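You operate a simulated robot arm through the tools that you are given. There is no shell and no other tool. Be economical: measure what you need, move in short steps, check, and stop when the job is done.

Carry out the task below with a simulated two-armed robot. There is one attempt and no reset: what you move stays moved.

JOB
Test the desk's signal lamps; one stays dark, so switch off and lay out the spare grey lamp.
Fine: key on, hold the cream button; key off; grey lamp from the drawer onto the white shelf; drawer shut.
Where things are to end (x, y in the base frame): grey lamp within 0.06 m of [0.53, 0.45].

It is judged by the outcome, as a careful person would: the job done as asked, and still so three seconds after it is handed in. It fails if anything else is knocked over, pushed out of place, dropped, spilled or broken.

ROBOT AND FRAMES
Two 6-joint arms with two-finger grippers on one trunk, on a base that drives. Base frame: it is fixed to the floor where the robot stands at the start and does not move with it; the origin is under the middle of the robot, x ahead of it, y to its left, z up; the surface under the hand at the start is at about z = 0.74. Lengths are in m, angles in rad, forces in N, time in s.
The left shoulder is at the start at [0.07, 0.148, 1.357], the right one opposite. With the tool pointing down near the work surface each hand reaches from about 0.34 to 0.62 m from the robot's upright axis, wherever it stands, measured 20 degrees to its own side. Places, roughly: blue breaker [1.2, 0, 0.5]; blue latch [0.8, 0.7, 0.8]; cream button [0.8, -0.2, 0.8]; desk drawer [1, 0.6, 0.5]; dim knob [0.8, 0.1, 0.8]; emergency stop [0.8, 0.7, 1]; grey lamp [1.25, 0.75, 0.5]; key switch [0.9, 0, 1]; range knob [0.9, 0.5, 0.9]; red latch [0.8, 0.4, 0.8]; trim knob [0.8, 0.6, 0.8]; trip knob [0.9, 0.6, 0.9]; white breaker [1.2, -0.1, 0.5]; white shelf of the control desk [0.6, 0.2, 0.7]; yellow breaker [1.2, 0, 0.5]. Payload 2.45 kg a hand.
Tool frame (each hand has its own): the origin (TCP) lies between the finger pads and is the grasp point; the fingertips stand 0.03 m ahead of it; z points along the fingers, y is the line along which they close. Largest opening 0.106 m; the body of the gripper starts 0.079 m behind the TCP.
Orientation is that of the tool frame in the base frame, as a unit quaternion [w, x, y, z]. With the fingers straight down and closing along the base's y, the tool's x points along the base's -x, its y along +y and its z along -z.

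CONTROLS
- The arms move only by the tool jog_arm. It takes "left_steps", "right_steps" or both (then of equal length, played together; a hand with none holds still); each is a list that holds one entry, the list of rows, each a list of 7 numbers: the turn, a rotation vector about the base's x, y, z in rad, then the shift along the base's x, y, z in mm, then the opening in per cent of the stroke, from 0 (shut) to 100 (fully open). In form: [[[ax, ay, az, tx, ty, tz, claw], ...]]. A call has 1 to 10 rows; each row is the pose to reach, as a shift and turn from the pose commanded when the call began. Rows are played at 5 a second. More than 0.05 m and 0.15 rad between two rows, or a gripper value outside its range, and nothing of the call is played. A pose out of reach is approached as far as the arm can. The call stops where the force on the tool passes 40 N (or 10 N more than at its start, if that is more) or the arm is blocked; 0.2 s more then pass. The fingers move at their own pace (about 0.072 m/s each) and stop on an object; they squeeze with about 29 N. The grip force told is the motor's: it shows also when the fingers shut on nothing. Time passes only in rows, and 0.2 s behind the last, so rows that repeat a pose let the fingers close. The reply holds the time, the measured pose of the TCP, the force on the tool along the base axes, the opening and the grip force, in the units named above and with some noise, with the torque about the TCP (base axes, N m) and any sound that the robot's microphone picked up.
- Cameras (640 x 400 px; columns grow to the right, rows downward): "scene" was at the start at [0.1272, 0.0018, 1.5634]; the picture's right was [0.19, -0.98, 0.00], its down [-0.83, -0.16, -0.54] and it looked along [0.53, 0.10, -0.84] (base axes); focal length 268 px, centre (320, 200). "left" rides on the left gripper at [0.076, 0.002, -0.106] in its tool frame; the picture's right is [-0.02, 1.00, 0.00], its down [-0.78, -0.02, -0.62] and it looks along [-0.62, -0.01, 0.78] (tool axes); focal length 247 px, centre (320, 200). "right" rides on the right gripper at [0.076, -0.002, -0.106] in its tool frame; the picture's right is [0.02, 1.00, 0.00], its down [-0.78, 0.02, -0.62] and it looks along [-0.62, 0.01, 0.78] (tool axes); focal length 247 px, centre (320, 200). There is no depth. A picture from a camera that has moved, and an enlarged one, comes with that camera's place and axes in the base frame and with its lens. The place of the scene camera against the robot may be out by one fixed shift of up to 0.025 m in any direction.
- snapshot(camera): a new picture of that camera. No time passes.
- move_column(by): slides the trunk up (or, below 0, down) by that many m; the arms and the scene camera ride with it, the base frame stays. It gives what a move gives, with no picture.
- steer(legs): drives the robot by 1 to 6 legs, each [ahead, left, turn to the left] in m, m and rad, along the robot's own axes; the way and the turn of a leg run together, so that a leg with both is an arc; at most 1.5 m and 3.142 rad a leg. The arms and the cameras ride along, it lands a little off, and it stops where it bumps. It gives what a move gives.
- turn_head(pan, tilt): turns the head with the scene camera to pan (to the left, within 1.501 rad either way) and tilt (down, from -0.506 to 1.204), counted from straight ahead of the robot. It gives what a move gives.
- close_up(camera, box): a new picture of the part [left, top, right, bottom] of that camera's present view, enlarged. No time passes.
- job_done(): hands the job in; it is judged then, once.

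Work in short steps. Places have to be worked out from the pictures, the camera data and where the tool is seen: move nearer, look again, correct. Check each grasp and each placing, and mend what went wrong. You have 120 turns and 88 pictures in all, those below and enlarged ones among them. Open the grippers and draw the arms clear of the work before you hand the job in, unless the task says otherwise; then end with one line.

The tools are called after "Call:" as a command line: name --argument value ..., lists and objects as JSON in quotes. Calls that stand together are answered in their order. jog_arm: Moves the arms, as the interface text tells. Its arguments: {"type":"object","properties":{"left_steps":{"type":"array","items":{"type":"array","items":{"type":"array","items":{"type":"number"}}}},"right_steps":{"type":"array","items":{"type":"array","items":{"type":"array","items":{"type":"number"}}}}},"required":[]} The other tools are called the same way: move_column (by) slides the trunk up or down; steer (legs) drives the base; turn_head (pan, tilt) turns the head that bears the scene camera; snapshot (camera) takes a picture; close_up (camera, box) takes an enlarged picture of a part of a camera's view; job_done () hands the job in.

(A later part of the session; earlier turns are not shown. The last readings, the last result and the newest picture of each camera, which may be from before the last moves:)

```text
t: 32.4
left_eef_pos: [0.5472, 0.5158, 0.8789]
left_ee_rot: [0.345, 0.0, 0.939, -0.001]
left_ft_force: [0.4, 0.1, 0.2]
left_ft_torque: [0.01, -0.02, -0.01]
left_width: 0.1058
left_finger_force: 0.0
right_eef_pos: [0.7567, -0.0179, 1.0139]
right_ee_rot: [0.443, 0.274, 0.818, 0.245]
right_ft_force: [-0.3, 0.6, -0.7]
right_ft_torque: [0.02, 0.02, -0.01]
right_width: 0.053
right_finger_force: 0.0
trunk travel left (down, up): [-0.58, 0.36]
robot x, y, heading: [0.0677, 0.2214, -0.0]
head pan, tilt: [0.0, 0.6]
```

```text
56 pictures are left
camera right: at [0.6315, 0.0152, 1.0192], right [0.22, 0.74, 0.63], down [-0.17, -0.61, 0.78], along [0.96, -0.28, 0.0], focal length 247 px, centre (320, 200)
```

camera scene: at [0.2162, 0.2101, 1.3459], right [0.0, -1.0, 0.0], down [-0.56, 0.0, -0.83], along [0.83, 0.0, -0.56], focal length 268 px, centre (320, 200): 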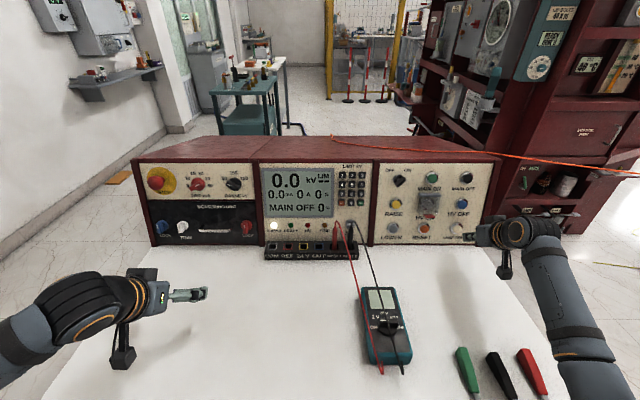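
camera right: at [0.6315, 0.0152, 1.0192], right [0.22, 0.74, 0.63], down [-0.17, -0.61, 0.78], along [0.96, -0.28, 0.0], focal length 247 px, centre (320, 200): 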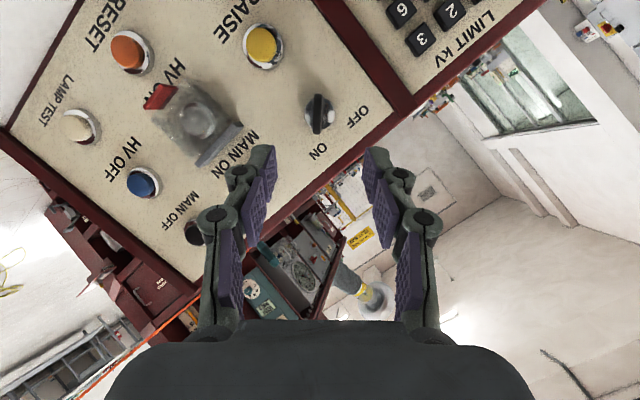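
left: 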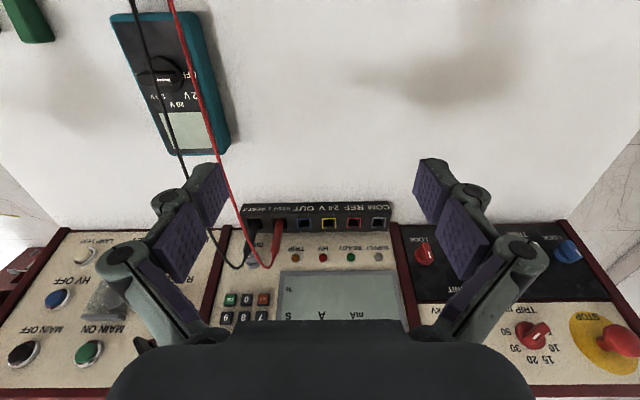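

Same geometry as before; I advance to the previous grip spot and close.

Call:
jog_arm --right_steps '[[[0, 0, 0, 30, 5, -17, 50], [0, 0, 0, 60, 10, -34, 50], [0, 0, 0, 80, 13, -46, 50], [0, 0, 0, 89, 15, -51, 50], [0, 0, 0, 89, 15, -51, 20], [0, 0, 0, 89, 15, -51, 0], [0, 0, 0, 89, 15, -51, 0], [0, 0, 0, 89, 15, -51, 0]]]'

Call:
snapshot --camera "right"

```text
t: 34.1
left_eef_pos: [0.546, 0.516, 0.8793]
left_ee_rot: [0.345, 0.001, 0.938, -0.001]
left_ft_force: [0.0, -0.3, -0.3]
left_ft_torque: [-0.03, 0.0, -0.03]
left_width: 0.106
left_finger_force: 0.0
right_eef_pos: [0.8451, -0.003, 0.9634]
right_ee_rot: [0.442, 0.272, 0.818, 0.248]
right_ft_force: [-0.1, -2.2, -2.1]
right_ft_torque: [0.1, -0.57, 0.22]
right_width: 0.0072
right_finger_force: 35.1
trunk travel left (down, up): [-0.58, 0.36]
robot x, y, heading: [0.0658, 0.2204, 0.001]
head pan, tilt: [0.0, 0.6]
```

```text
55 pictures are left
camera right: at [0.7193, 0.0301, 0.9685], right [0.22, 0.74, 0.63], down [-0.17, -0.61, 0.78], along [0.96, -0.28, 0.0], focal length 247 px, centre (320, 200)
```

right: 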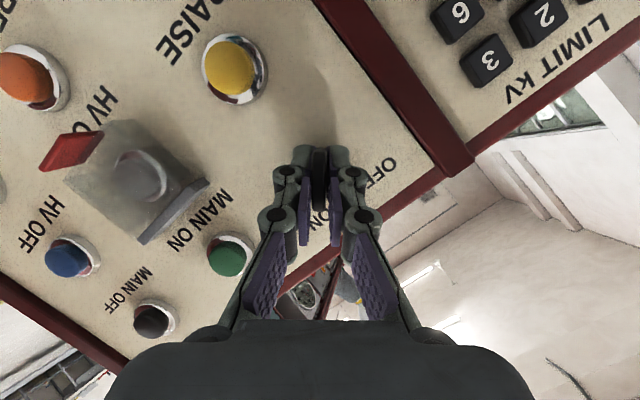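

Gripped cleanly. I turn it back counter-clockwise 1.4 rad to OFF.

Call:
jog_arm --right_steps '[[[-0.132, 0, 0.046, 0, 0, 0, 0], [-0.265, 0, 0.091, 0, 0, 0, 0], [-0.397, 0, 0.136, 1, 0, 0, 0], [-0.53, 0, 0.182, 1, 1, 0, 0], [-0.662, 0, 0.228, 1, 1, 0, 0], [-0.795, 0, 0.273, 2, 1, 0, 0], [-0.927, 0, 0.319, 2, 2, 0, 0], [-1.06, 0, 0.364, 2, 2, -1, 0], [-1.19, 0, 0.41, 2, 3, -1, 0], [-1.325, 0, 0.455, 2, 3, -1, 0]]]'

Call:
jog_arm --right_steps '[[[-0.04, 0, 0.014, 0, 0, 0, 0], [-0.04, 0, 0.014, 0, 0, 0, 30], [-0.04, 0, 0.014, 0, 0, 0, 50], [-0.04, 0, 0.014, -26, 5, 15, 50], [-0.04, 0, 0.014, -60, 11, 34, 50], [-0.04, 0, 0.014, -95, 17, 53, 50], [-0.04, 0, 0.014, -130, 22, 70, 50]]]'

Call:
snapshot --camera "right"

Call:
snapshot --camera "scene"

```text
t: 36.4
left_eef_pos: [0.5452, 0.5178, 0.8799]
left_ee_rot: [0.344, 0.0, 0.939, -0.001]
left_ft_force: [-0.3, -0.1, 0.0]
left_ft_torque: [-0.02, 0.01, -0.01]
left_width: 0.1061
left_finger_force: 0.0
right_eef_pos: [0.8462, -0.0004, 0.9635]
right_ee_rot: [0.453, -0.235, 0.832, -0.219]
right_ft_force: [-5.3, 3.9, 0.5]
right_ft_torque: [-0.3, 0.44, -1.19]
right_width: 0.007
right_finger_force: 35.5
trunk travel left (down, up): [-0.58, 0.36]
robot x, y, heading: [0.0699, 0.2232, -0.007]
head pan, tilt: [0.0, 0.6]
```

```text
t: 38.0
left_eef_pos: [0.5462, 0.517, 0.8792]
left_ee_rot: [0.346, 0.0, 0.938, -0.001]
left_ft_force: [-0.9, -0.2, 0.4]
left_ft_torque: [0.03, 0.01, -0.04]
left_width: 0.106
left_finger_force: 0.0
right_eef_pos: [0.7138, 0.0214, 1.0321]
right_ee_rot: [0.45, -0.249, 0.826, -0.231]
right_ft_force: [0.4, -0.3, 0.8]
right_ft_torque: [0.02, 0.0, 0.01]
right_width: 0.0531
right_finger_force: 0.1
trunk travel left (down, up): [-0.58, 0.36]
robot x, y, heading: [0.0691, 0.2235, 0.001]
head pan, tilt: [0.0, 0.6]
```

```text
54 pictures are left
camera right: at [0.5873, -0.0092, 1.0376], right [-0.21, 0.76, -0.62], down [-0.17, 0.6, 0.79], along [0.96, 0.27, 0.0], focal length 247 px, centre (320, 200)
```

right: 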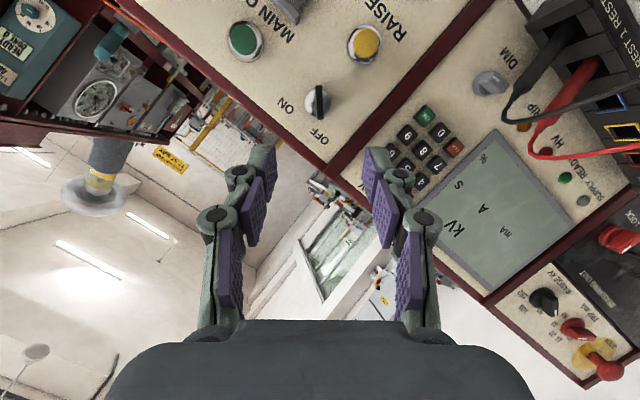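

```text
53 pictures are left
camera scene: at [0.2152, 0.2109, 1.3459], right [0.0, -1.0, 0.0], down [-0.56, 0.0, -0.83], along [0.83, 0.0, -0.56], focal length 268 px, centre (320, 200)
```

scene: 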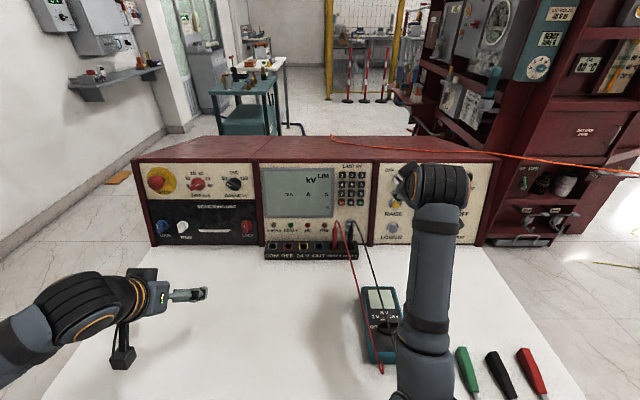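

Key is off and the panel is dead. Now for the drawer: I retract the right arm, back off from the desk and move left to look at the desk's side and underside.

Call:
jog_arm --right_steps '[[[0.13, 0, -0.044, -25, -10, 0, 50], [0.26, 0, -0.088, -50, -25, 0, 50], [0.39, 0, -0.133, -75, -40, 0, 50], [0.51, 0, -0.177, -100, -60, 0, 50], [0.643, 0, -0.221, -120, -80, 0, 50]]]'

Call:
steer --legs '[[-0.35, 0, 0], [0, 0.8, 0]]'

Call:
turn_head --pan -0.5 --tilt 0.5

Call:
snapshot --camera "scene"

```text
t: 39.1
left_eef_pos: [0.5449, 0.5151, 0.8811]
left_ee_rot: [0.346, 0.0, 0.938, 0.0]
left_ft_force: [-0.1, 0.1, 0.4]
left_ft_torque: [0.0, -0.03, 0.02]
left_width: 0.106
left_finger_force: 0.0
right_eef_pos: [0.5946, -0.0606, 1.0337]
right_ee_rot: [0.478, -0.002, 0.878, -0.004]
right_ft_force: [-0.4, -0.2, 0.8]
right_ft_torque: [0.03, 0.04, 0.02]
right_width: 0.0531
right_finger_force: 0.1
trunk travel left (down, up): [-0.58, 0.36]
robot x, y, heading: [0.0677, 0.2208, 0.0]
head pan, tilt: [0.0, 0.6]
```

```text
t: 45.4
left_eef_pos: [0.1994, 1.32, 0.8788]
left_ee_rot: [0.345, 0.005, 0.938, -0.003]
left_ft_force: [-0.6, 0.5, 0.8]
left_ft_torque: [-0.02, -0.01, -0.01]
left_width: 0.1061
left_finger_force: 0.1
right_eef_pos: [0.2456, 0.7437, 1.0322]
right_ee_rot: [0.477, 0.001, 0.879, -0.008]
right_ft_force: [0.5, -0.1, -0.3]
right_ft_torque: [0.03, 0.0, 0.0]
right_width: 0.0529
right_finger_force: 0.0
trunk travel left (down, up): [-0.58, 0.36]
robot x, y, heading: [-0.2785, 1.0321, -0.006]
head pan, tilt: [0.0, 0.6]
```

```text
t: 46.3
left_eef_pos: [0.1999, 1.3193, 0.8797]
left_ee_rot: [0.345, 0.006, 0.939, -0.003]
left_ft_force: [-0.3, 0.6, 0.3]
left_ft_torque: [-0.04, -0.02, 0.01]
left_width: 0.1062
left_finger_force: 0.0
right_eef_pos: [0.2443, 0.7436, 1.0318]
right_ee_rot: [0.476, 0.002, 0.879, -0.009]
right_ft_force: [-0.7, -0.2, 0.2]
right_ft_torque: [0.02, -0.02, 0.01]
right_width: 0.053
right_finger_force: 0.1
trunk travel left (down, up): [-0.58, 0.36]
robot x, y, heading: [-0.2758, 1.0304, -0.008]
head pan, tilt: [-0.499, 0.499]
```

```text
52 pictures are left
camera scene: at [-0.1408, 0.9737, 1.3548], right [-0.49, -0.87, 0.0], down [-0.42, 0.23, -0.88], along [0.77, -0.43, -0.48], focal length 268 px, centre (320, 200)
```

scene: 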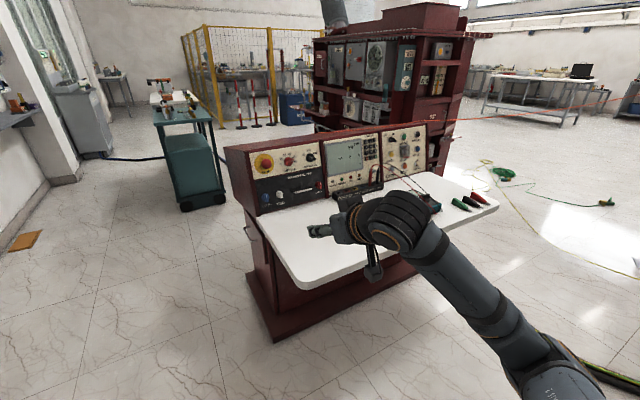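

The desk is a solid pedestal and a handle shows on its left side. I drive to the left side and face it for a proper look.

Call:
close_up --camera "scene" --box '[200, 130, 400, 350]'

Call:
steer --legs '[[0, 0.55, 0], [1.0, 0, 0]]'

Call:
turn_head --pan -1.2 --tilt 0.6

Call:
snapshot --camera "scene"

```text
1.82 times, centred on (300, 240) of scene
camera zoom: at [-0.1408, 0.9737, 1.3548], right [-0.49, -0.87, 0.0], down [-0.42, 0.23, -0.88], along [0.77, -0.43, -0.48], focal length 487 px, centre (356, 127)
```

zoom: 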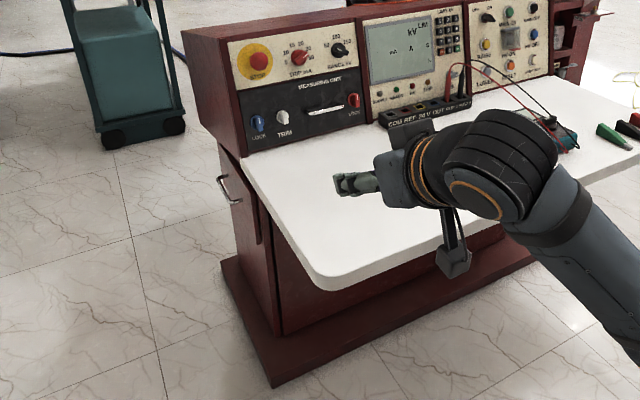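

```text
t: 54.2
left_eef_pos: [1.2155, 1.8539, 0.879]
left_ee_rot: [0.346, 0.004, 0.938, -0.002]
left_ft_force: [0.5, 0.2, -0.3]
left_ft_torque: [-0.01, 0.02, 0.0]
left_width: 0.106
left_finger_force: 0.1
right_eef_pos: [1.2596, 1.2781, 1.0325]
right_ee_rot: [0.477, 0.001, 0.879, -0.008]
right_ft_force: [0.1, 1.0, 0.0]
right_ft_torque: [0.03, 0.0, 0.0]
right_width: 0.0529
right_finger_force: 0.1
trunk travel left (down, up): [-0.58, 0.36]
robot x, y, heading: [0.7358, 1.5635, -0.008]
head pan, tilt: [-0.499, 0.499]
```

```text
t: 55.3
left_eef_pos: [1.215, 1.8566, 0.8796]
left_ee_rot: [0.345, 0.004, 0.939, -0.002]
left_ft_force: [-0.3, -0.8, 1.0]
left_ft_torque: [-0.01, 0.01, 0.0]
left_width: 0.1059
left_finger_force: 0.0
right_eef_pos: [1.2598, 1.2799, 1.0324]
right_ee_rot: [0.477, 0.002, 0.879, -0.008]
right_ft_force: [-0.9, -0.5, 0.3]
right_ft_torque: [0.01, 0.01, -0.02]
right_width: 0.0529
right_finger_force: 0.1
trunk travel left (down, up): [-0.58, 0.36]
robot x, y, heading: [0.7354, 1.5613, -0.007]
head pan, tilt: [-1.201, 0.6]
```

```text
50 pictures are left
camera scene: at [0.8261, 1.4708, 1.3458], right [-0.94, -0.35, 0.0], down [-0.2, 0.53, -0.83], along [0.29, -0.77, -0.56], focal length 268 px, centre (320, 200)
```

scene: 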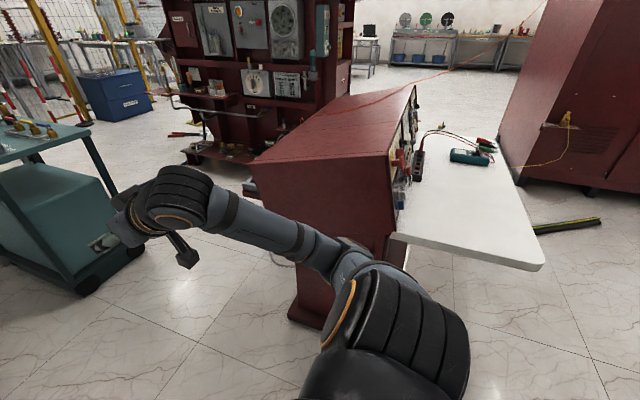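

The desk's left face is at about y≈0.75. I turn right to face it (-y direction) and look.

Call:
steer --legs '[[0, 0, -1.563]]'

Call:
turn_head --pan 0.25 --tilt 0.8

Call:
snapshot --camera "scene"

```text
t: 59.5
left_eef_pos: [1.0264, 1.0855, 0.8788]
left_ee_rot: [0.242, 0.666, 0.661, -0.245]
left_ft_force: [-1.1, 0.0, 0.0]
left_ft_torque: [0.03, -0.04, -0.01]
left_width: 0.1062
left_finger_force: 0.0
right_eef_pos: [0.4504, 1.0409, 1.0322]
right_ee_rot: [0.332, 0.621, 0.622, -0.342]
right_ft_force: [-0.4, -0.1, 0.6]
right_ft_torque: [0.0, 0.02, 0.0]
right_width: 0.053
right_finger_force: 0.1
trunk travel left (down, up): [-0.58, 0.36]
robot x, y, heading: [0.7348, 1.561, -1.577]
head pan, tilt: [-1.201, 0.6]
```

```text
t: 61.1
left_eef_pos: [1.0271, 1.0864, 0.8793]
left_ee_rot: [0.243, 0.666, 0.661, -0.246]
left_ft_force: [-0.4, -0.8, -0.2]
left_ft_torque: [-0.02, -0.01, -0.02]
left_width: 0.1057
left_finger_force: 0.0
right_eef_pos: [0.4512, 1.0408, 1.0327]
right_ee_rot: [0.332, 0.621, 0.621, -0.343]
right_ft_force: [-0.5, 0.4, 0.8]
right_ft_torque: [0.0, -0.03, 0.03]
right_width: 0.053
right_finger_force: 0.1
trunk travel left (down, up): [-0.58, 0.36]
robot x, y, heading: [0.737, 1.5668, -1.584]
head pan, tilt: [0.25, 0.799]
```

```text
49 pictures are left
camera scene: at [0.7635, 1.4253, 1.3289], right [-0.97, -0.24, 0.0], down [-0.17, 0.7, -0.7], along [0.17, -0.68, -0.72], focal length 268 px, centre (320, 200)
```

scene: 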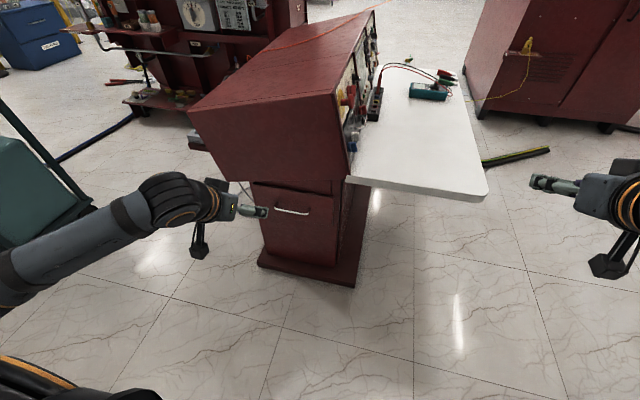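

The drawer front with a horizontal bar handle is visible on the left side. I zoom in.

Call:
close_up --camera "scene" --box '[170, 120, 370, 300]'

Call:
snapshot --camera "left"

```text
2.22 times, centred on (270, 210) of scene
camera zoom: at [0.7635, 1.4253, 1.3289], right [-0.97, -0.24, 0.0], down [-0.17, 0.7, -0.7], along [0.17, -0.68, -0.72], focal length 595 px, centre (431, 178)
```

zoom: 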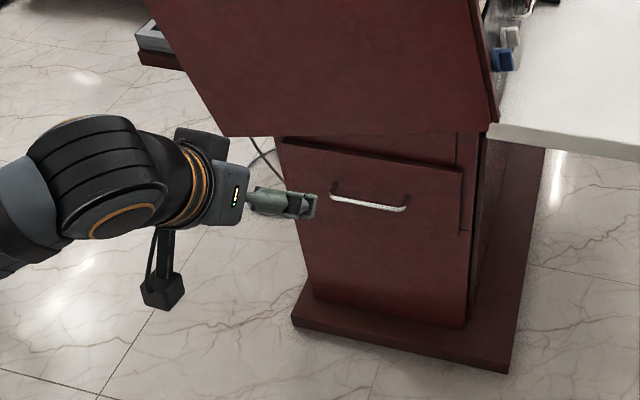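

```text
47 pictures are left
camera left: at [1.0293, 1.213, 0.9102], right [1.0, -0.03, 0.01], down [-0.02, -0.19, 0.98], along [-0.02, -0.98, -0.19], focal length 247 px, centre (320, 200)
```

left: 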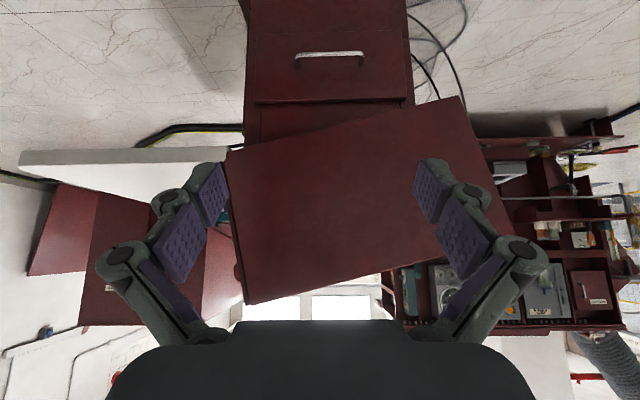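

Handle is roughly (1.06, 0.66, 0.43); I need a better fix. I lower the left hand with fingers pointing down in the free space before the drawer, and strafe so the handle lies in its sweet zone.

Call:
jog_arm --left_steps '[[[0.12, 0, 0, 0, 10, -25, 100], [0.24, 0, 0, 0, 20, -50, 100], [0.36, 0, 0, 0, 20, -75, 100], [0.48, 0, 0, 0, 20, -100, 100], [0.6, 0, 0, 0, 20, -125, 100], [0.7, 0, 0, 0, 20, -150, 100]]]'

Call:
steer --legs '[[0, 0.11, 0.007]]'

Call:
snapshot --camera "left"

Call:
snapshot --camera "scene"

```text
t: 62.5
left_eef_pos: [1.028, 1.1059, 0.7295]
left_ee_rot: [-0.002, 0.709, 0.705, -0.003]
left_ft_force: [-0.7, -0.2, -0.2]
left_ft_torque: [0.03, 0.04, -0.01]
left_width: 0.1058
left_finger_force: 0.0
right_eef_pos: [0.4504, 1.0392, 1.0318]
right_ee_rot: [0.333, 0.621, 0.622, -0.342]
right_ft_force: [0.1, -0.6, 0.4]
right_ft_torque: [-0.02, 0.0, -0.01]
right_width: 0.053
right_finger_force: 0.0
trunk travel left (down, up): [-0.58, 0.36]
robot x, y, heading: [0.7356, 1.5646, -1.58]
head pan, tilt: [0.25, 0.799]
```

```text
t: 63.7
left_eef_pos: [1.1432, 1.1081, 0.7294]
left_ee_rot: [-0.001, 0.707, 0.708, -0.005]
left_ft_force: [-0.7, -0.5, 1.1]
left_ft_torque: [0.0, 0.04, 0.02]
left_width: 0.106
left_finger_force: 0.2
right_eef_pos: [0.5687, 1.0383, 1.0334]
right_ee_rot: [0.333, 0.619, 0.624, -0.341]
right_ft_force: [0.3, -0.1, -0.7]
right_ft_torque: [0.02, 0.01, -0.04]
right_width: 0.0532
right_finger_force: 0.1
trunk travel left (down, up): [-0.58, 0.36]
robot x, y, heading: [0.8503, 1.5665, -1.569]
head pan, tilt: [0.25, 0.799]
```

```text
46 pictures are left
camera left: at [1.1459, 1.1851, 0.835], right [1.0, -0.02, -0.01], down [-0.01, -0.78, 0.63], along [-0.02, -0.63, -0.78], focal length 247 px, centre (320, 200)
```

left: 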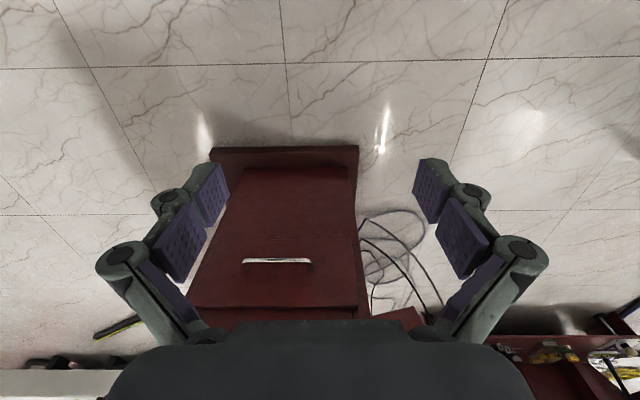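

```text
45 pictures are left
camera scene: at [0.8783, 1.4252, 1.3289], right [-0.97, -0.25, 0.0], down [-0.18, 0.69, -0.7], along [0.17, -0.68, -0.72], focal length 268 px, centre (320, 200)
```

scene: 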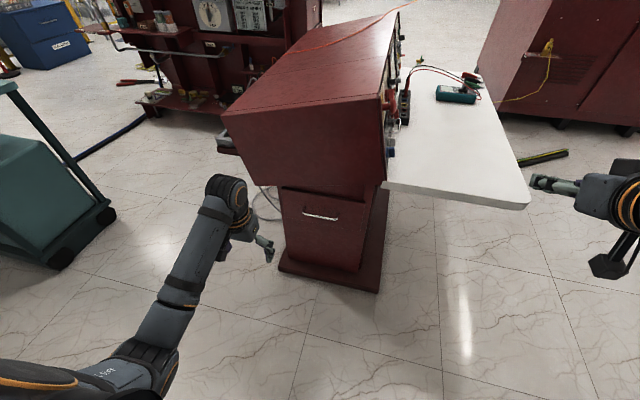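

Triangulating the two left-hand views gives a handle at ≈(1.046, 0.765, 0.516), bar along x. I'll grip it with a nearly horizontal hand rolled 90°; first I lower the trunk 0.2 m and begin rotating the left hand in free space.

Call:
move_column --by -0.2

Call:
jog_arm --left_steps '[[[-0.073, -0.073, -0.104, -5, 5, 5, 80], [-0.146, -0.146, -0.208, -10, 10, 10, 60], [-0.219, -0.219, -0.312, -15, 15, 15, 60], [-0.291, -0.292, -0.416, -20, 20, 20, 60], [-0.364, -0.365, -0.52, -25, 20, 25, 60], [-0.437, -0.438, -0.624, -30, 20, 30, 60], [-0.51, -0.511, -0.728, -35, 20, 30, 60], [-0.583, -0.585, -0.833, -40, 20, 30, 60], [-0.656, -0.658, -0.937, -45, 20, 30, 60]]]'

```text
t: 65.9
left_eef_pos: [1.1432, 1.1093, 0.5297]
left_ee_rot: [-0.001, 0.707, 0.708, -0.004]
left_ft_force: [-0.4, -0.5, -0.4]
left_ft_torque: [0.02, 0.01, 0.04]
left_width: 0.1059
left_finger_force: 0.0
right_eef_pos: [0.5695, 1.0385, 0.8332]
right_ee_rot: [0.334, 0.619, 0.624, -0.341]
right_ft_force: [-0.3, -0.4, -0.1]
right_ft_torque: [-0.04, 0.01, 0.01]
right_width: 0.0532
right_finger_force: 0.0
trunk travel left (down, up): [-0.38, 0.56]
robot x, y, heading: [0.8476, 1.5641, -1.572]
head pan, tilt: [0.25, 0.799]
```

```text
t: 67.9
left_eef_pos: [1.0998, 1.1288, 0.5598]
left_ee_rot: [0.43, 0.868, 0.249, -0.003]
left_ft_force: [0.2, 0.7, 0.7]
left_ft_torque: [0.01, 0.01, 0.0]
left_width: 0.0636
left_finger_force: 0.1
right_eef_pos: [0.568, 1.0378, 0.8326]
right_ee_rot: [0.334, 0.618, 0.624, -0.341]
right_ft_force: [0.8, 0.0, -0.4]
right_ft_torque: [0.01, 0.02, -0.02]
right_width: 0.0528
right_finger_force: 0.0
trunk travel left (down, up): [-0.38, 0.56]
robot x, y, heading: [0.8521, 1.5642, -1.571]
head pan, tilt: [0.25, 0.799]
```

The roll goes through fine; I finish the rotation.

Call:
jog_arm --left_steps '[[[-0.073, -0.073, -0.104, -10, 0, -5, 60], [-0.146, -0.146, -0.208, -20, 0, -10, 60], [-0.219, -0.219, -0.312, -35, 0, -20, 60], [-0.291, -0.292, -0.416, -50, 0, -25, 60]]]'

Call:
snapshot --camera "left"

Call:
snapshot --camera "scene"

```text
t: 68.9
left_eef_pos: [1.0484, 1.1283, 0.5366]
left_ee_rot: [0.572, 0.821, -0.002, -0.002]
left_ft_force: [-0.1, 0.5, -0.5]
left_ft_torque: [-0.01, 0.03, -0.01]
left_width: 0.0639
left_finger_force: 0.0
right_eef_pos: [0.5668, 1.0376, 0.8333]
right_ee_rot: [0.334, 0.618, 0.624, -0.341]
right_ft_force: [0.2, 0.4, 0.3]
right_ft_torque: [0.03, -0.02, -0.02]
right_width: 0.0527
right_finger_force: 0.0
trunk travel left (down, up): [-0.38, 0.56]
robot x, y, heading: [0.8484, 1.5691, -1.57]
head pan, tilt: [0.25, 0.799]
```

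```text
44 pictures are left
camera left: at [1.1256, 1.2269, 0.5741], right [-0.02, -0.35, 0.94], down [-0.78, 0.59, 0.2], along [-0.62, -0.73, -0.28], focal length 247 px, centre (320, 200)
```

left: 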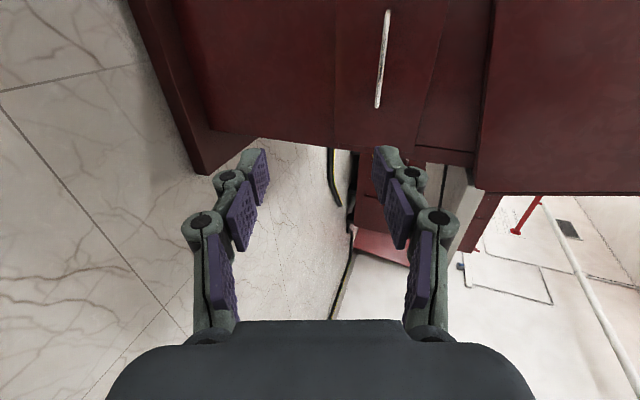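

```text
43 pictures are left
camera scene: at [0.8779, 1.4252, 1.1289], right [-0.97, -0.25, 0.0], down [-0.18, 0.69, -0.7], along [0.17, -0.68, -0.72], focal length 268 px, centre (320, 200)
```

scene: 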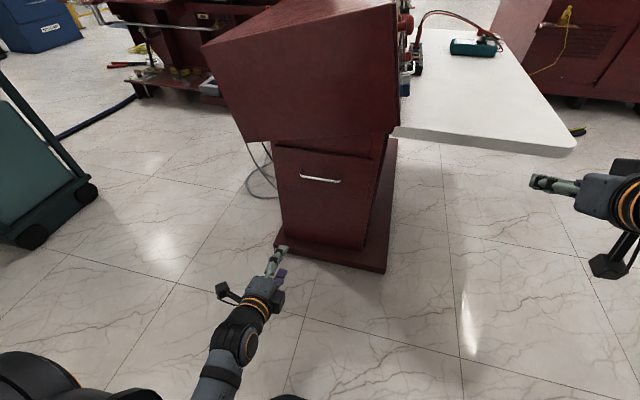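

Confirmed handle near (1.05, 0.765, 0.513). I drive 0.18 m closer, then check.

Call:
steer --legs '[[0.18, 0, 0]]'

Call:
snapshot --camera "left"

```text
t: 70.4
left_eef_pos: [1.0504, 0.9468, 0.5354]
left_ee_rot: [0.571, 0.821, -0.001, -0.001]
left_ft_force: [0.7, 0.2, 0.2]
left_ft_torque: [0.01, 0.01, -0.03]
left_width: 0.0637
left_finger_force: 0.1
right_eef_pos: [0.5671, 0.8583, 0.8319]
right_ee_rot: [0.334, 0.619, 0.623, -0.341]
right_ft_force: [0.0, -0.7, 0.5]
right_ft_torque: [-0.02, 0.04, 0.01]
right_width: 0.053
right_finger_force: 0.0
trunk travel left (down, up): [-0.38, 0.56]
robot x, y, heading: [0.85, 1.3872, -1.573]
head pan, tilt: [0.25, 0.799]
```

```text
42 pictures are left
camera left: at [1.1253, 1.0457, 0.5738], right [-0.02, -0.35, 0.94], down [-0.78, 0.59, 0.2], along [-0.62, -0.73, -0.28], focal length 247 px, centre (320, 200)
```

left: 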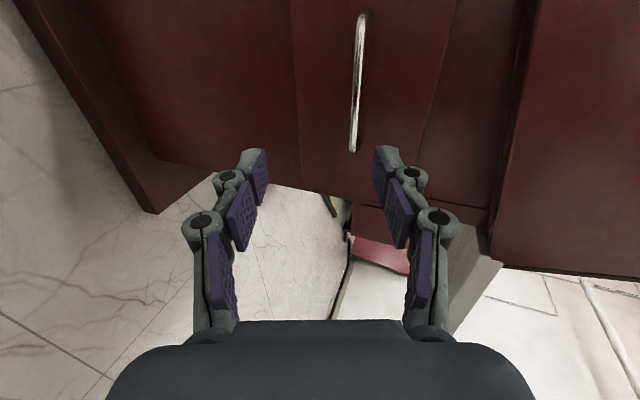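

Handle z≈0.506, y between 0.72 and 0.77. I advance to y=0.81 at its height and look again.

Call:
jog_arm --left_steps '[[[0, 0, 0, 0, -40, -8, 60], [0, 0, 0, 0, -80, -16, 60], [0, 0, 0, 0, -115, -23, 60], [0, 0, 0, 0, -135, -25, 60]]]'

Call:
snapshot --camera "left"

```text
t: 71.4
left_eef_pos: [1.0487, 0.8121, 0.5117]
left_ee_rot: [0.571, 0.821, 0.0, -0.002]
left_ft_force: [0.1, 0.1, -0.5]
left_ft_torque: [-0.01, 0.01, 0.01]
left_width: 0.0637
left_finger_force: 0.1
right_eef_pos: [0.5682, 0.8582, 0.8323]
right_ee_rot: [0.333, 0.62, 0.624, -0.341]
right_ft_force: [-0.7, -0.5, 0.4]
right_ft_torque: [0.01, 0.02, 0.02]
right_width: 0.0531
right_finger_force: 0.1
trunk travel left (down, up): [-0.38, 0.56]
robot x, y, heading: [0.8477, 1.3836, -1.574]
head pan, tilt: [0.25, 0.799]
```

```text
41 pictures are left
camera left: at [1.1246, 0.9121, 0.5491], right [-0.02, -0.35, 0.94], down [-0.78, 0.59, 0.2], along [-0.62, -0.73, -0.28], focal length 247 px, centre (320, 200)
```

left: 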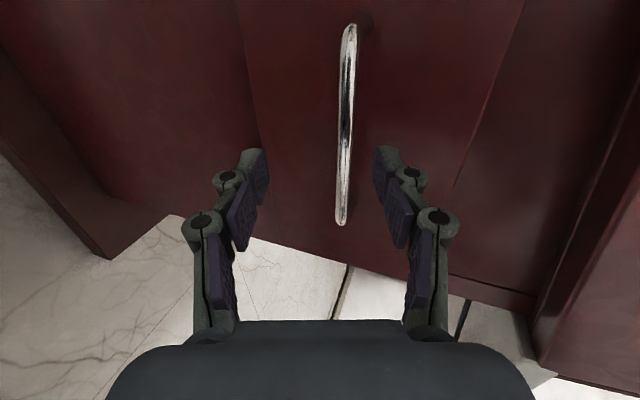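

Refined handle: (1.05, 0.728, 0.502). I move in so the bar sits between the pads, then close.

Call:
jog_arm --left_steps '[[[0, 0, 0, 1, -25, -2, 60], [0, 0, 0, 1, -45, -4, 60], [0, 0, 0, 1, -60, -5, 60], [0, 0, 0, 1, -72, -6, 60]]]'

Call:
snapshot --camera "left"

```text
t: 72.4
left_eef_pos: [1.0495, 0.7432, 0.5061]
left_ee_rot: [0.57, 0.821, -0.001, -0.002]
left_ft_force: [0.2, 2.3, 0.9]
left_ft_torque: [-0.01, -0.03, 0.05]
left_width: 0.0708
left_finger_force: 0.6
right_eef_pos: [0.567, 0.8581, 0.8319]
right_ee_rot: [0.334, 0.619, 0.624, -0.341]
right_ft_force: [-0.6, 0.1, 0.3]
right_ft_torque: [-0.01, -0.01, 0.01]
right_width: 0.0528
right_finger_force: 0.1
trunk travel left (down, up): [-0.38, 0.56]
robot x, y, heading: [0.8508, 1.388, -1.571]
head pan, tilt: [0.25, 0.799]
```

```text
40 pictures are left
camera left: at [1.1257, 0.8407, 0.5432], right [-0.02, -0.35, 0.94], down [-0.78, 0.59, 0.2], along [-0.62, -0.73, -0.28], focal length 247 px, centre (320, 200)
```

left: 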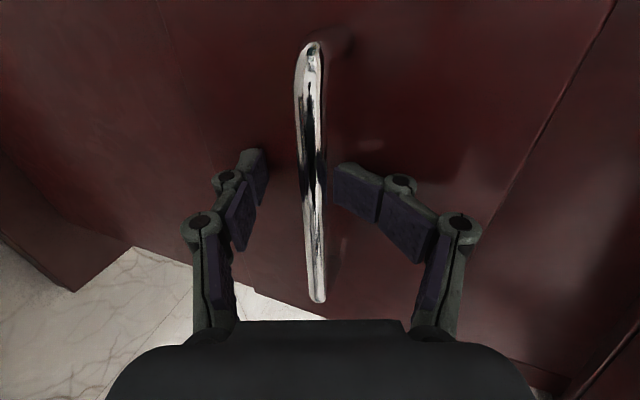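

The upper fingertip lightly touches the drawer front and the bar is between the fingers. I back off 6 mm and close.

Call:
jog_arm --left_steps '[[[0, 0, 0, 0, 6, 1, 60], [0, 0, 0, 0, 6, 1, 40], [0, 0, 0, 0, 6, 1, 15], [0, 0, 0, 0, 6, 1, 0], [0, 0, 0, 0, 6, 1, 0], [0, 0, 0, 0, 6, 1, 0]]]'

Call:
snapshot --camera "left"

```text
t: 73.5
left_eef_pos: [1.0501, 0.753, 0.5047]
left_ee_rot: [0.568, 0.823, -0.001, -0.001]
left_ft_force: [-0.4, 24.3, 13.5]
left_ft_torque: [0.95, -0.15, -0.01]
left_width: 0.0113
left_finger_force: 36.0
right_eef_pos: [0.5676, 0.8603, 0.8333]
right_ee_rot: [0.335, 0.619, 0.623, -0.342]
right_ft_force: [-1.1, 0.0, -1.1]
right_ft_torque: [0.0, 0.0, -0.04]
right_width: 0.0531
right_finger_force: 0.0
trunk travel left (down, up): [-0.38, 0.56]
robot x, y, heading: [0.852, 1.385, -1.57]
head pan, tilt: [0.25, 0.799]
stopped in row 5 (left hand): the force on the tool passed its limit at 54 N (the readings are from after the stop); the commanded pose is now the measured one
```

```text
39 pictures are left
camera left: at [1.1262, 0.8515, 0.5435], right [-0.02, -0.36, 0.93], down [-0.78, 0.59, 0.21], along [-0.62, -0.73, -0.29], focal length 247 px, centre (320, 200)
```

left: 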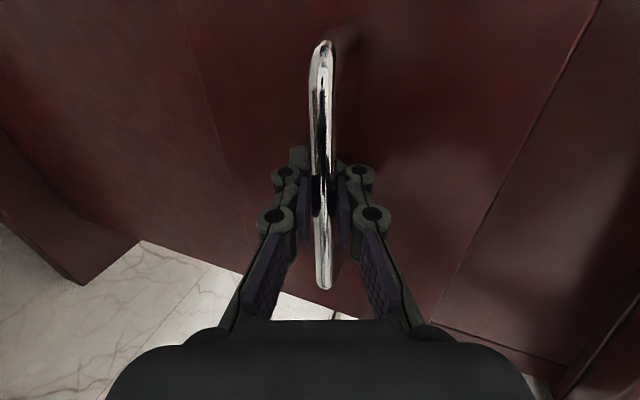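

Bar gripped (11 mm). I pull +y by a few cm to see that the drawer slides.

Call:
jog_arm --left_steps '[[[0, 0, 0, 0, 10, 0, 0], [0, 0, 0, 0, 20, 0, 0], [0, 0, 0, 0, 35, 0, 0], [0, 0, 0, 0, 50, 0, 0], [0, 0, 0, 0, 65, 0, 0]]]'

Call:
snapshot --camera "scene"

```text
t: 74.7
left_eef_pos: [1.0512, 0.8168, 0.5053]
left_ee_rot: [0.569, 0.822, 0.001, -0.002]
left_ft_force: [13.0, 1.4, 25.8]
left_ft_torque: [0.22, -0.07, -0.24]
left_width: 0.01
left_finger_force: 35.4
right_eef_pos: [0.5677, 0.8605, 0.8353]
right_ee_rot: [0.335, 0.618, 0.623, -0.342]
right_ft_force: [0.1, 0.6, 0.6]
right_ft_torque: [-0.02, 0.03, -0.02]
right_width: 0.053
right_finger_force: 0.2
trunk travel left (down, up): [-0.38, 0.56]
robot x, y, heading: [0.8479, 1.3863, -1.571]
head pan, tilt: [0.25, 0.799]
```

```text
38 pictures are left
camera scene: at [0.878, 1.2489, 1.1295], right [-0.97, -0.25, 0.0], down [-0.18, 0.69, -0.7], along [0.17, -0.68, -0.71], focal length 268 px, centre (320, 200)
```

scene: 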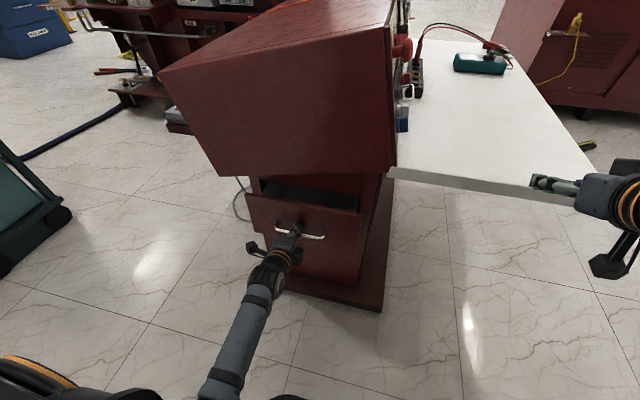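

The drawer is sliding out. I pull another 0.13 m, easing the side forces.

Call:
jog_arm --left_steps '[[[0, 0, 0, 2, 15, 4, 0], [0, 0, 0, 2, 30, 4, 0], [0, 0, 0, 2, 50, 4, 0], [0, 0, 0, 2, 70, 4, 0], [0, 0, 0, 2, 90, 4, 0], [0, 0, 0, 2, 110, 4, 0], [0, 0, 0, 2, 130, 4, 0]]]'

Call:
snapshot --camera "scene"

```text
t: 76.3
left_eef_pos: [1.0519, 0.9462, 0.5061]
left_ee_rot: [0.564, 0.826, 0.0, -0.001]
left_ft_force: [-18.7, 0.4, 4.0]
left_ft_torque: [0.01, -0.21, 0.06]
left_width: 0.0103
left_finger_force: 35.2
right_eef_pos: [0.5671, 0.8589, 0.8314]
right_ee_rot: [0.335, 0.619, 0.623, -0.342]
right_ft_force: [0.3, -0.2, 0.4]
right_ft_torque: [-0.02, -0.04, 0.01]
right_width: 0.0531
right_finger_force: 0.1
trunk travel left (down, up): [-0.38, 0.56]
robot x, y, heading: [0.8488, 1.3829, -1.574]
head pan, tilt: [0.25, 0.799]
```

```text
37 pictures are left
camera scene: at [0.8763, 1.2461, 1.1289], right [-0.97, -0.25, 0.0], down [-0.18, 0.69, -0.7], along [0.17, -0.68, -0.72], focal length 268 px, centre (320, 200)
```

scene: 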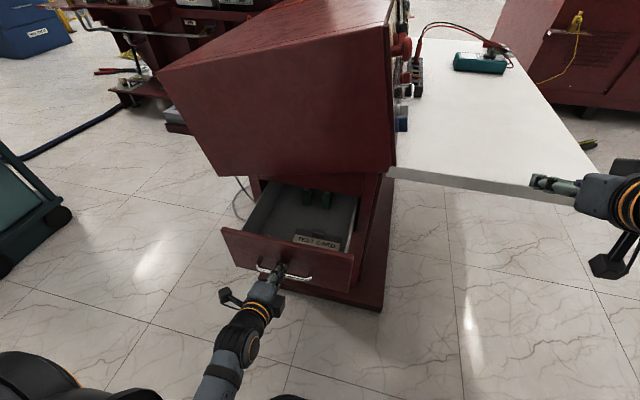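

Drawer is 0.2 m open; something green and a "TEST CARD" show. I pull on for up to 0.1 m more.

Call:
jog_arm --left_steps '[[[0, 0, 0, -2, 20, 0, 0], [0, 0, 0, -2, 40, 0, 0], [0, 0, 0, -2, 60, 0, 0], [0, 0, 0, -2, 80, 0, 0], [0, 0, 0, -2, 95, 0, 0]]]'

Call:
close_up --camera "scene" --box '[190, 150, 430, 330]'

```text
t: 77.5
left_eef_pos: [1.0506, 1.0423, 0.5055]
left_ee_rot: [0.566, 0.824, 0.001, -0.002]
left_ft_force: [15.6, 0.7, -6.2]
left_ft_torque: [-0.03, -0.27, -0.19]
left_width: 0.0101
left_finger_force: 35.2
right_eef_pos: [0.5697, 0.8592, 0.8326]
right_ee_rot: [0.334, 0.618, 0.624, -0.342]
right_ft_force: [0.2, -1.3, -0.1]
right_ft_torque: [0.02, -0.02, -0.01]
right_width: 0.0533
right_finger_force: 0.0
trunk travel left (down, up): [-0.38, 0.56]
robot x, y, heading: [0.8467, 1.3876, -1.574]
head pan, tilt: [0.25, 0.799]
```

```text
2.22 times, centred on (310, 240) of scene
camera zoom: at [0.8796, 1.2453, 1.1288], right [-0.97, -0.25, 0.0], down [-0.18, 0.69, -0.7], along [0.17, -0.68, -0.72], focal length 595 px, centre (342, 111)
```

zoom: 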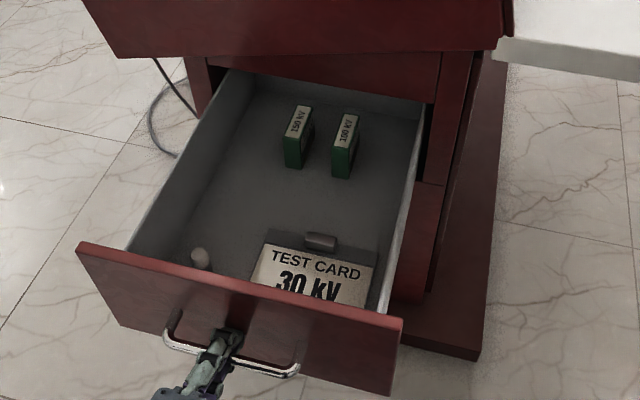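

A small grey dome—likely the lamp—is at the drawer's front left, ≈(1.14, 0.92). I let go of the handle, back off, and raise the trunk.

Call:
jog_arm --left_steps '[[[0, 0, 0, 0, 0, 0, 30], [0, 0, 0, 0, 0, 0, 60], [0, 0, 0, 0, 15, 3, 60], [0, 0, 0, 0, 40, 12, 60], [0, 0, 0, 0, 65, 22, 60]]]'

Call:
move_column --by 0.2

Call:
jog_arm --left_steps '[[[0.095, 0.095, 0.135, 0, 0, 0, 60], [0.19, 0.19, 0.27, 0, 0, 0, 60], [0.285, 0.285, 0.405, 0, 0, 0, 60], [0.38, 0.38, 0.54, 0, 0, 0, 60]]]'

```text
t: 78.7
left_eef_pos: [1.0587, 1.0795, 0.5334]
left_ee_rot: [0.563, 0.827, 0.0, -0.003]
left_ft_force: [-0.2, -0.2, -0.3]
left_ft_torque: [-0.01, -0.02, -0.02]
left_width: 0.0634
left_finger_force: 0.1
left hand out of reach, approached as far as the arm can: row 4, 5
right_eef_pos: [0.5679, 0.858, 0.8323]
right_ee_rot: [0.333, 0.619, 0.624, -0.341]
right_ft_force: [0.1, 0.5, 0.6]
right_ft_torque: [-0.02, -0.03, -0.01]
right_width: 0.053
right_finger_force: 0.1
trunk travel left (down, up): [-0.38, 0.56]
robot x, y, heading: [0.8484, 1.389, -1.571]
head pan, tilt: [0.25, 0.799]
```

```text
t: 80.9
left_eef_pos: [1.0587, 1.0806, 0.7323]
left_ee_rot: [0.564, 0.826, -0.001, -0.002]
left_ft_force: [0.1, 0.2, -0.3]
left_ft_torque: [0.0, 0.02, 0.01]
left_width: 0.0637
left_finger_force: 0.0
right_eef_pos: [0.5689, 0.8584, 1.0327]
right_ee_rot: [0.334, 0.619, 0.624, -0.341]
right_ft_force: [-0.5, -0.3, -0.3]
right_ft_torque: [0.01, 0.03, 0.03]
right_width: 0.0531
right_finger_force: 0.1
trunk travel left (down, up): [-0.58, 0.36]
robot x, y, heading: [0.8474, 1.3828, -1.573]
head pan, tilt: [0.25, 0.799]
```

```text
refused: row 1 steps farther than a row can; nothing moved
```

The step was too large in rotation; I use smaller ones to roll the hand back to fingers-down.

Call:
jog_arm --left_steps '[[[0.073, 0.073, 0.104, 0, 0, 0, 60], [0.146, 0.146, 0.208, 5, 0, 0, 60], [0.219, 0.219, 0.312, 10, 0, 0, 60], [0.291, 0.292, 0.416, 15, 0, 0, 60], [0.364, 0.365, 0.52, 20, 0, 0, 60], [0.437, 0.438, 0.624, 25, 0, 0, 60], [0.51, 0.511, 0.728, 30, 0, 0, 60], [0.583, 0.585, 0.833, 35, 0, 0, 60], [0.656, 0.658, 0.937, 40, 0, 0, 60]]]'

Call:
jog_arm --left_steps '[[[0.073, 0.073, 0.104, 10, 0, 0, 60], [0.146, 0.146, 0.208, 20, 0, 0, 60], [0.219, 0.219, 0.312, 30, 0, 0, 60], [0.291, 0.292, 0.416, 40, 0, 0, 60]]]'

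Call:
snapshot --camera "left"

Call:
snapshot --camera "scene"

```text
t: 81.7
left_eef_pos: [1.07, 1.0915, 0.7242]
left_ee_rot: [0.462, 0.881, 0.097, -0.012]
left_ft_force: [0.3, 0.3, 0.7]
left_ft_torque: [-0.04, 0.01, 0.04]
left_width: 0.0635
left_finger_force: 0.1
left hand out of reach, approached as far as the arm can: row 3
right_eef_pos: [0.5755, 0.8629, 1.0372]
right_ee_rot: [0.332, 0.618, 0.624, -0.345]
right_ft_force: [-0.9, -0.1, 0.6]
right_ft_torque: [0.01, 0.01, 0.01]
right_width: 0.0532
right_finger_force: 0.1
trunk travel left (down, up): [-0.58, 0.36]
robot x, y, heading: [0.8478, 1.3851, -1.574]
head pan, tilt: [0.25, 0.799]
stopped in row 3 (left hand): the arm was blocked; the commanded pose is now the measured one
```

```text
t: 82.7
left_eef_pos: [1.1066, 1.0782, 0.7086]
left_ee_rot: [0.304, 0.888, 0.345, -0.025]
left_ft_force: [-0.4, -0.5, -0.8]
left_ft_torque: [0.0, -0.01, -0.02]
left_width: 0.0635
left_finger_force: 0.0
left hand out of reach, approached as far as the arm can: row 2, 3, 4
right_eef_pos: [0.5694, 0.8573, 1.0307]
right_ee_rot: [0.333, 0.62, 0.623, -0.342]
right_ft_force: [0.5, -0.7, 0.8]
right_ft_torque: [-0.01, 0.02, 0.02]
right_width: 0.0531
right_finger_force: 0.1
trunk travel left (down, up): [-0.58, 0.36]
robot x, y, heading: [0.8455, 1.3872, -1.572]
head pan, tilt: [0.25, 0.799]
```

```text
35 pictures are left
camera left: at [1.1483, 1.1823, 0.7757], right [0.61, -0.59, 0.53], down [-0.71, -0.11, 0.7], along [-0.35, -0.8, -0.49], focal length 247 px, centre (320, 200)
```

left: 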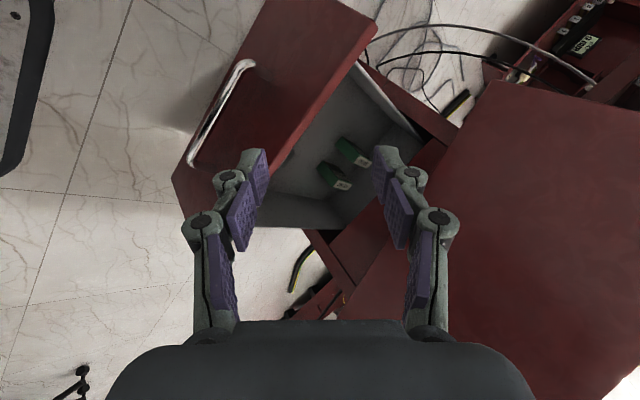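

```text
34 pictures are left
camera scene: at [0.8789, 1.2442, 1.3287], right [-0.97, -0.25, 0.0], down [-0.18, 0.7, -0.7], along [0.17, -0.67, -0.72], focal length 268 px, centre (320, 200)
```

scene: 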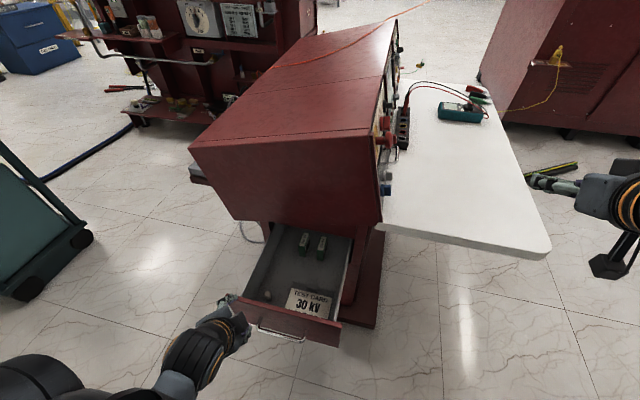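

The arm was cramped close to the body. I finish rotating to fingers-down while moving the hand forward over the drawer.

Call:
jog_arm --left_steps '[[[0.061, 0.052, 0.1, 5, -30, 5, 60], [0.122, 0.103, 0.2, 10, -55, 10, 60], [0.182, 0.155, 0.3, 15, -75, 15, 60], [0.243, 0.206, 0.401, 20, -90, 20, 60], [0.304, 0.258, 0.501, 25, -100, 20, 60], [0.365, 0.309, 0.602, 28, -110, 20, 60], [0.425, 0.36, 0.702, 30, -110, 20, 60], [0.486, 0.412, 0.802, 30, -110, 20, 60]]]'

Call:
snapshot --camera "left"

```text
t: 84.5
left_eef_pos: [1.1375, 0.9714, 0.7272]
left_ee_rot: [0.0, 0.708, 0.706, -0.001]
left_ft_force: [-0.2, 0.0, 0.1]
left_ft_torque: [0.01, 0.01, 0.01]
left_width: 0.0633
left_finger_force: 0.1
right_eef_pos: [0.5684, 0.8577, 1.0315]
right_ee_rot: [0.333, 0.619, 0.623, -0.342]
right_ft_force: [-0.1, 0.0, -0.1]
right_ft_torque: [0.02, -0.04, 0.0]
right_width: 0.0528
right_finger_force: 0.1
trunk travel left (down, up): [-0.58, 0.36]
robot x, y, heading: [0.8517, 1.3866, -1.57]
head pan, tilt: [0.25, 0.799]
```

```text
33 pictures are left
camera left: at [1.1381, 1.0477, 0.8342], right [1.0, -0.02, 0.0], down [-0.02, -0.78, 0.62], along [-0.02, -0.62, -0.78], focal length 247 px, centre (320, 200)
```

left: 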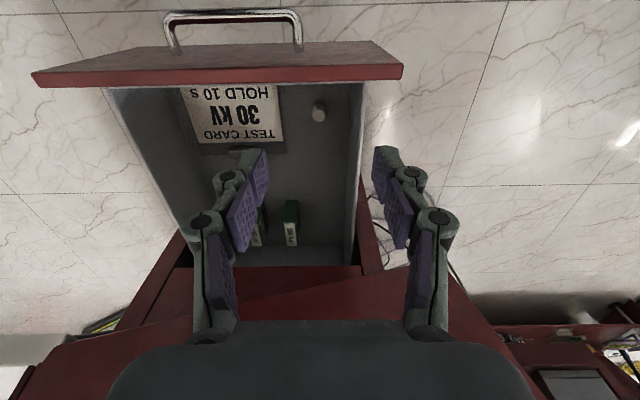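

The lamp lies at pixel (319,111) near the drawer's front-right corner (viewed here). I zoom to see its shape.

Call:
close_up --camera "left" --box '[270, 70, 370, 140]'

Call:
close_up --camera "scene" --box '[220, 210, 370, 350]'

```text
5.71 times, centred on (320, 105) of left
camera zoom: at [1.1381, 1.0477, 0.8342], right [1.0, -0.02, 0.0], down [-0.02, -0.78, 0.62], along [-0.02, -0.62, -0.78], focal length 1411 px, centre (320, 743)
```

zoom: 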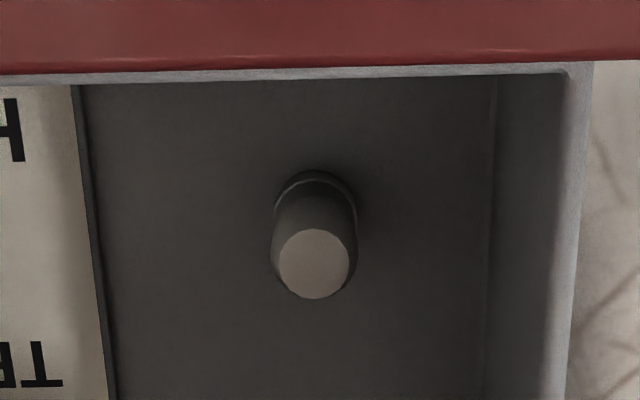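

```text
2.86 times, centred on (295, 280) of scene
camera zoom: at [0.8783, 1.2449, 1.3288], right [-0.97, -0.25, 0.0], down [-0.18, 0.69, -0.7], along [0.17, -0.68, -0.72], focal length 765 px, centre (391, -29)
```

zoom: 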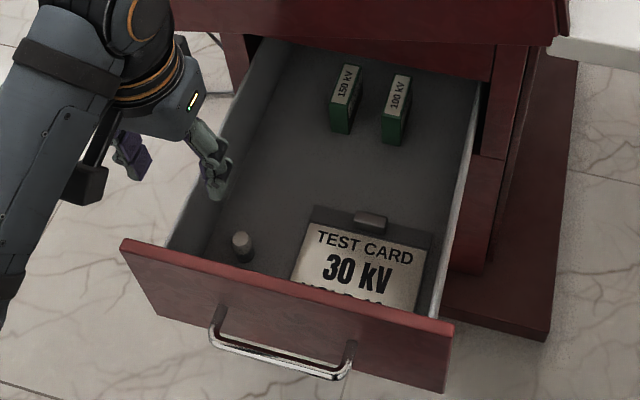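

The lamp is an upright grey cylinder, ~20 mm across. I descend partway above it and re-measure.

Call:
jog_arm --left_steps '[[[0, 0, 0, -5, -20, -30, 60], [0, 0, 0, -5, -40, -60, 60], [0, 0, 0, -5, -48, -95, 60], [0, 0, 0, -5, -48, -115, 60]]]'

Call:
snapshot --camera "left"

```text
t: 85.5
left_eef_pos: [1.1317, 0.9229, 0.6128]
left_ee_rot: [0.002, 0.708, 0.706, -0.001]
left_ft_force: [-0.7, 0.3, 0.4]
left_ft_torque: [0.01, 0.02, 0.02]
left_width: 0.0635
left_finger_force: 0.0
right_eef_pos: [0.5687, 0.8589, 1.0326]
right_ee_rot: [0.334, 0.619, 0.624, -0.341]
right_ft_force: [0.0, -0.2, -0.3]
right_ft_torque: [0.02, 0.01, 0.01]
right_width: 0.0527
right_finger_force: 0.0
trunk travel left (down, up): [-0.58, 0.36]
robot x, y, heading: [0.8471, 1.3829, -1.567]
head pan, tilt: [0.25, 0.799]
```

```text
30 pictures are left
camera left: at [1.1329, 0.9983, 0.7187], right [1.0, -0.03, 0.0], down [-0.02, -0.78, 0.62], along [-0.02, -0.62, -0.78], focal length 247 px, centre (320, 200)
```

left: 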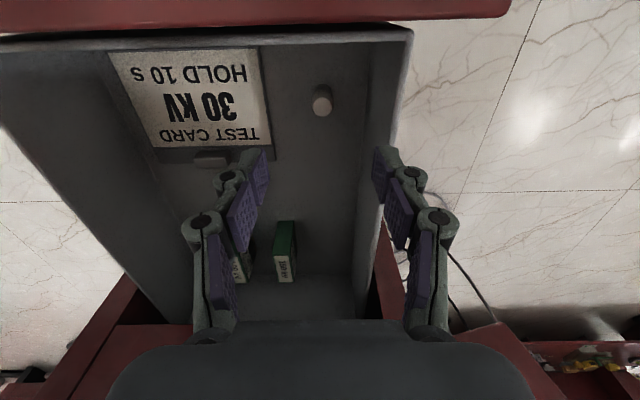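

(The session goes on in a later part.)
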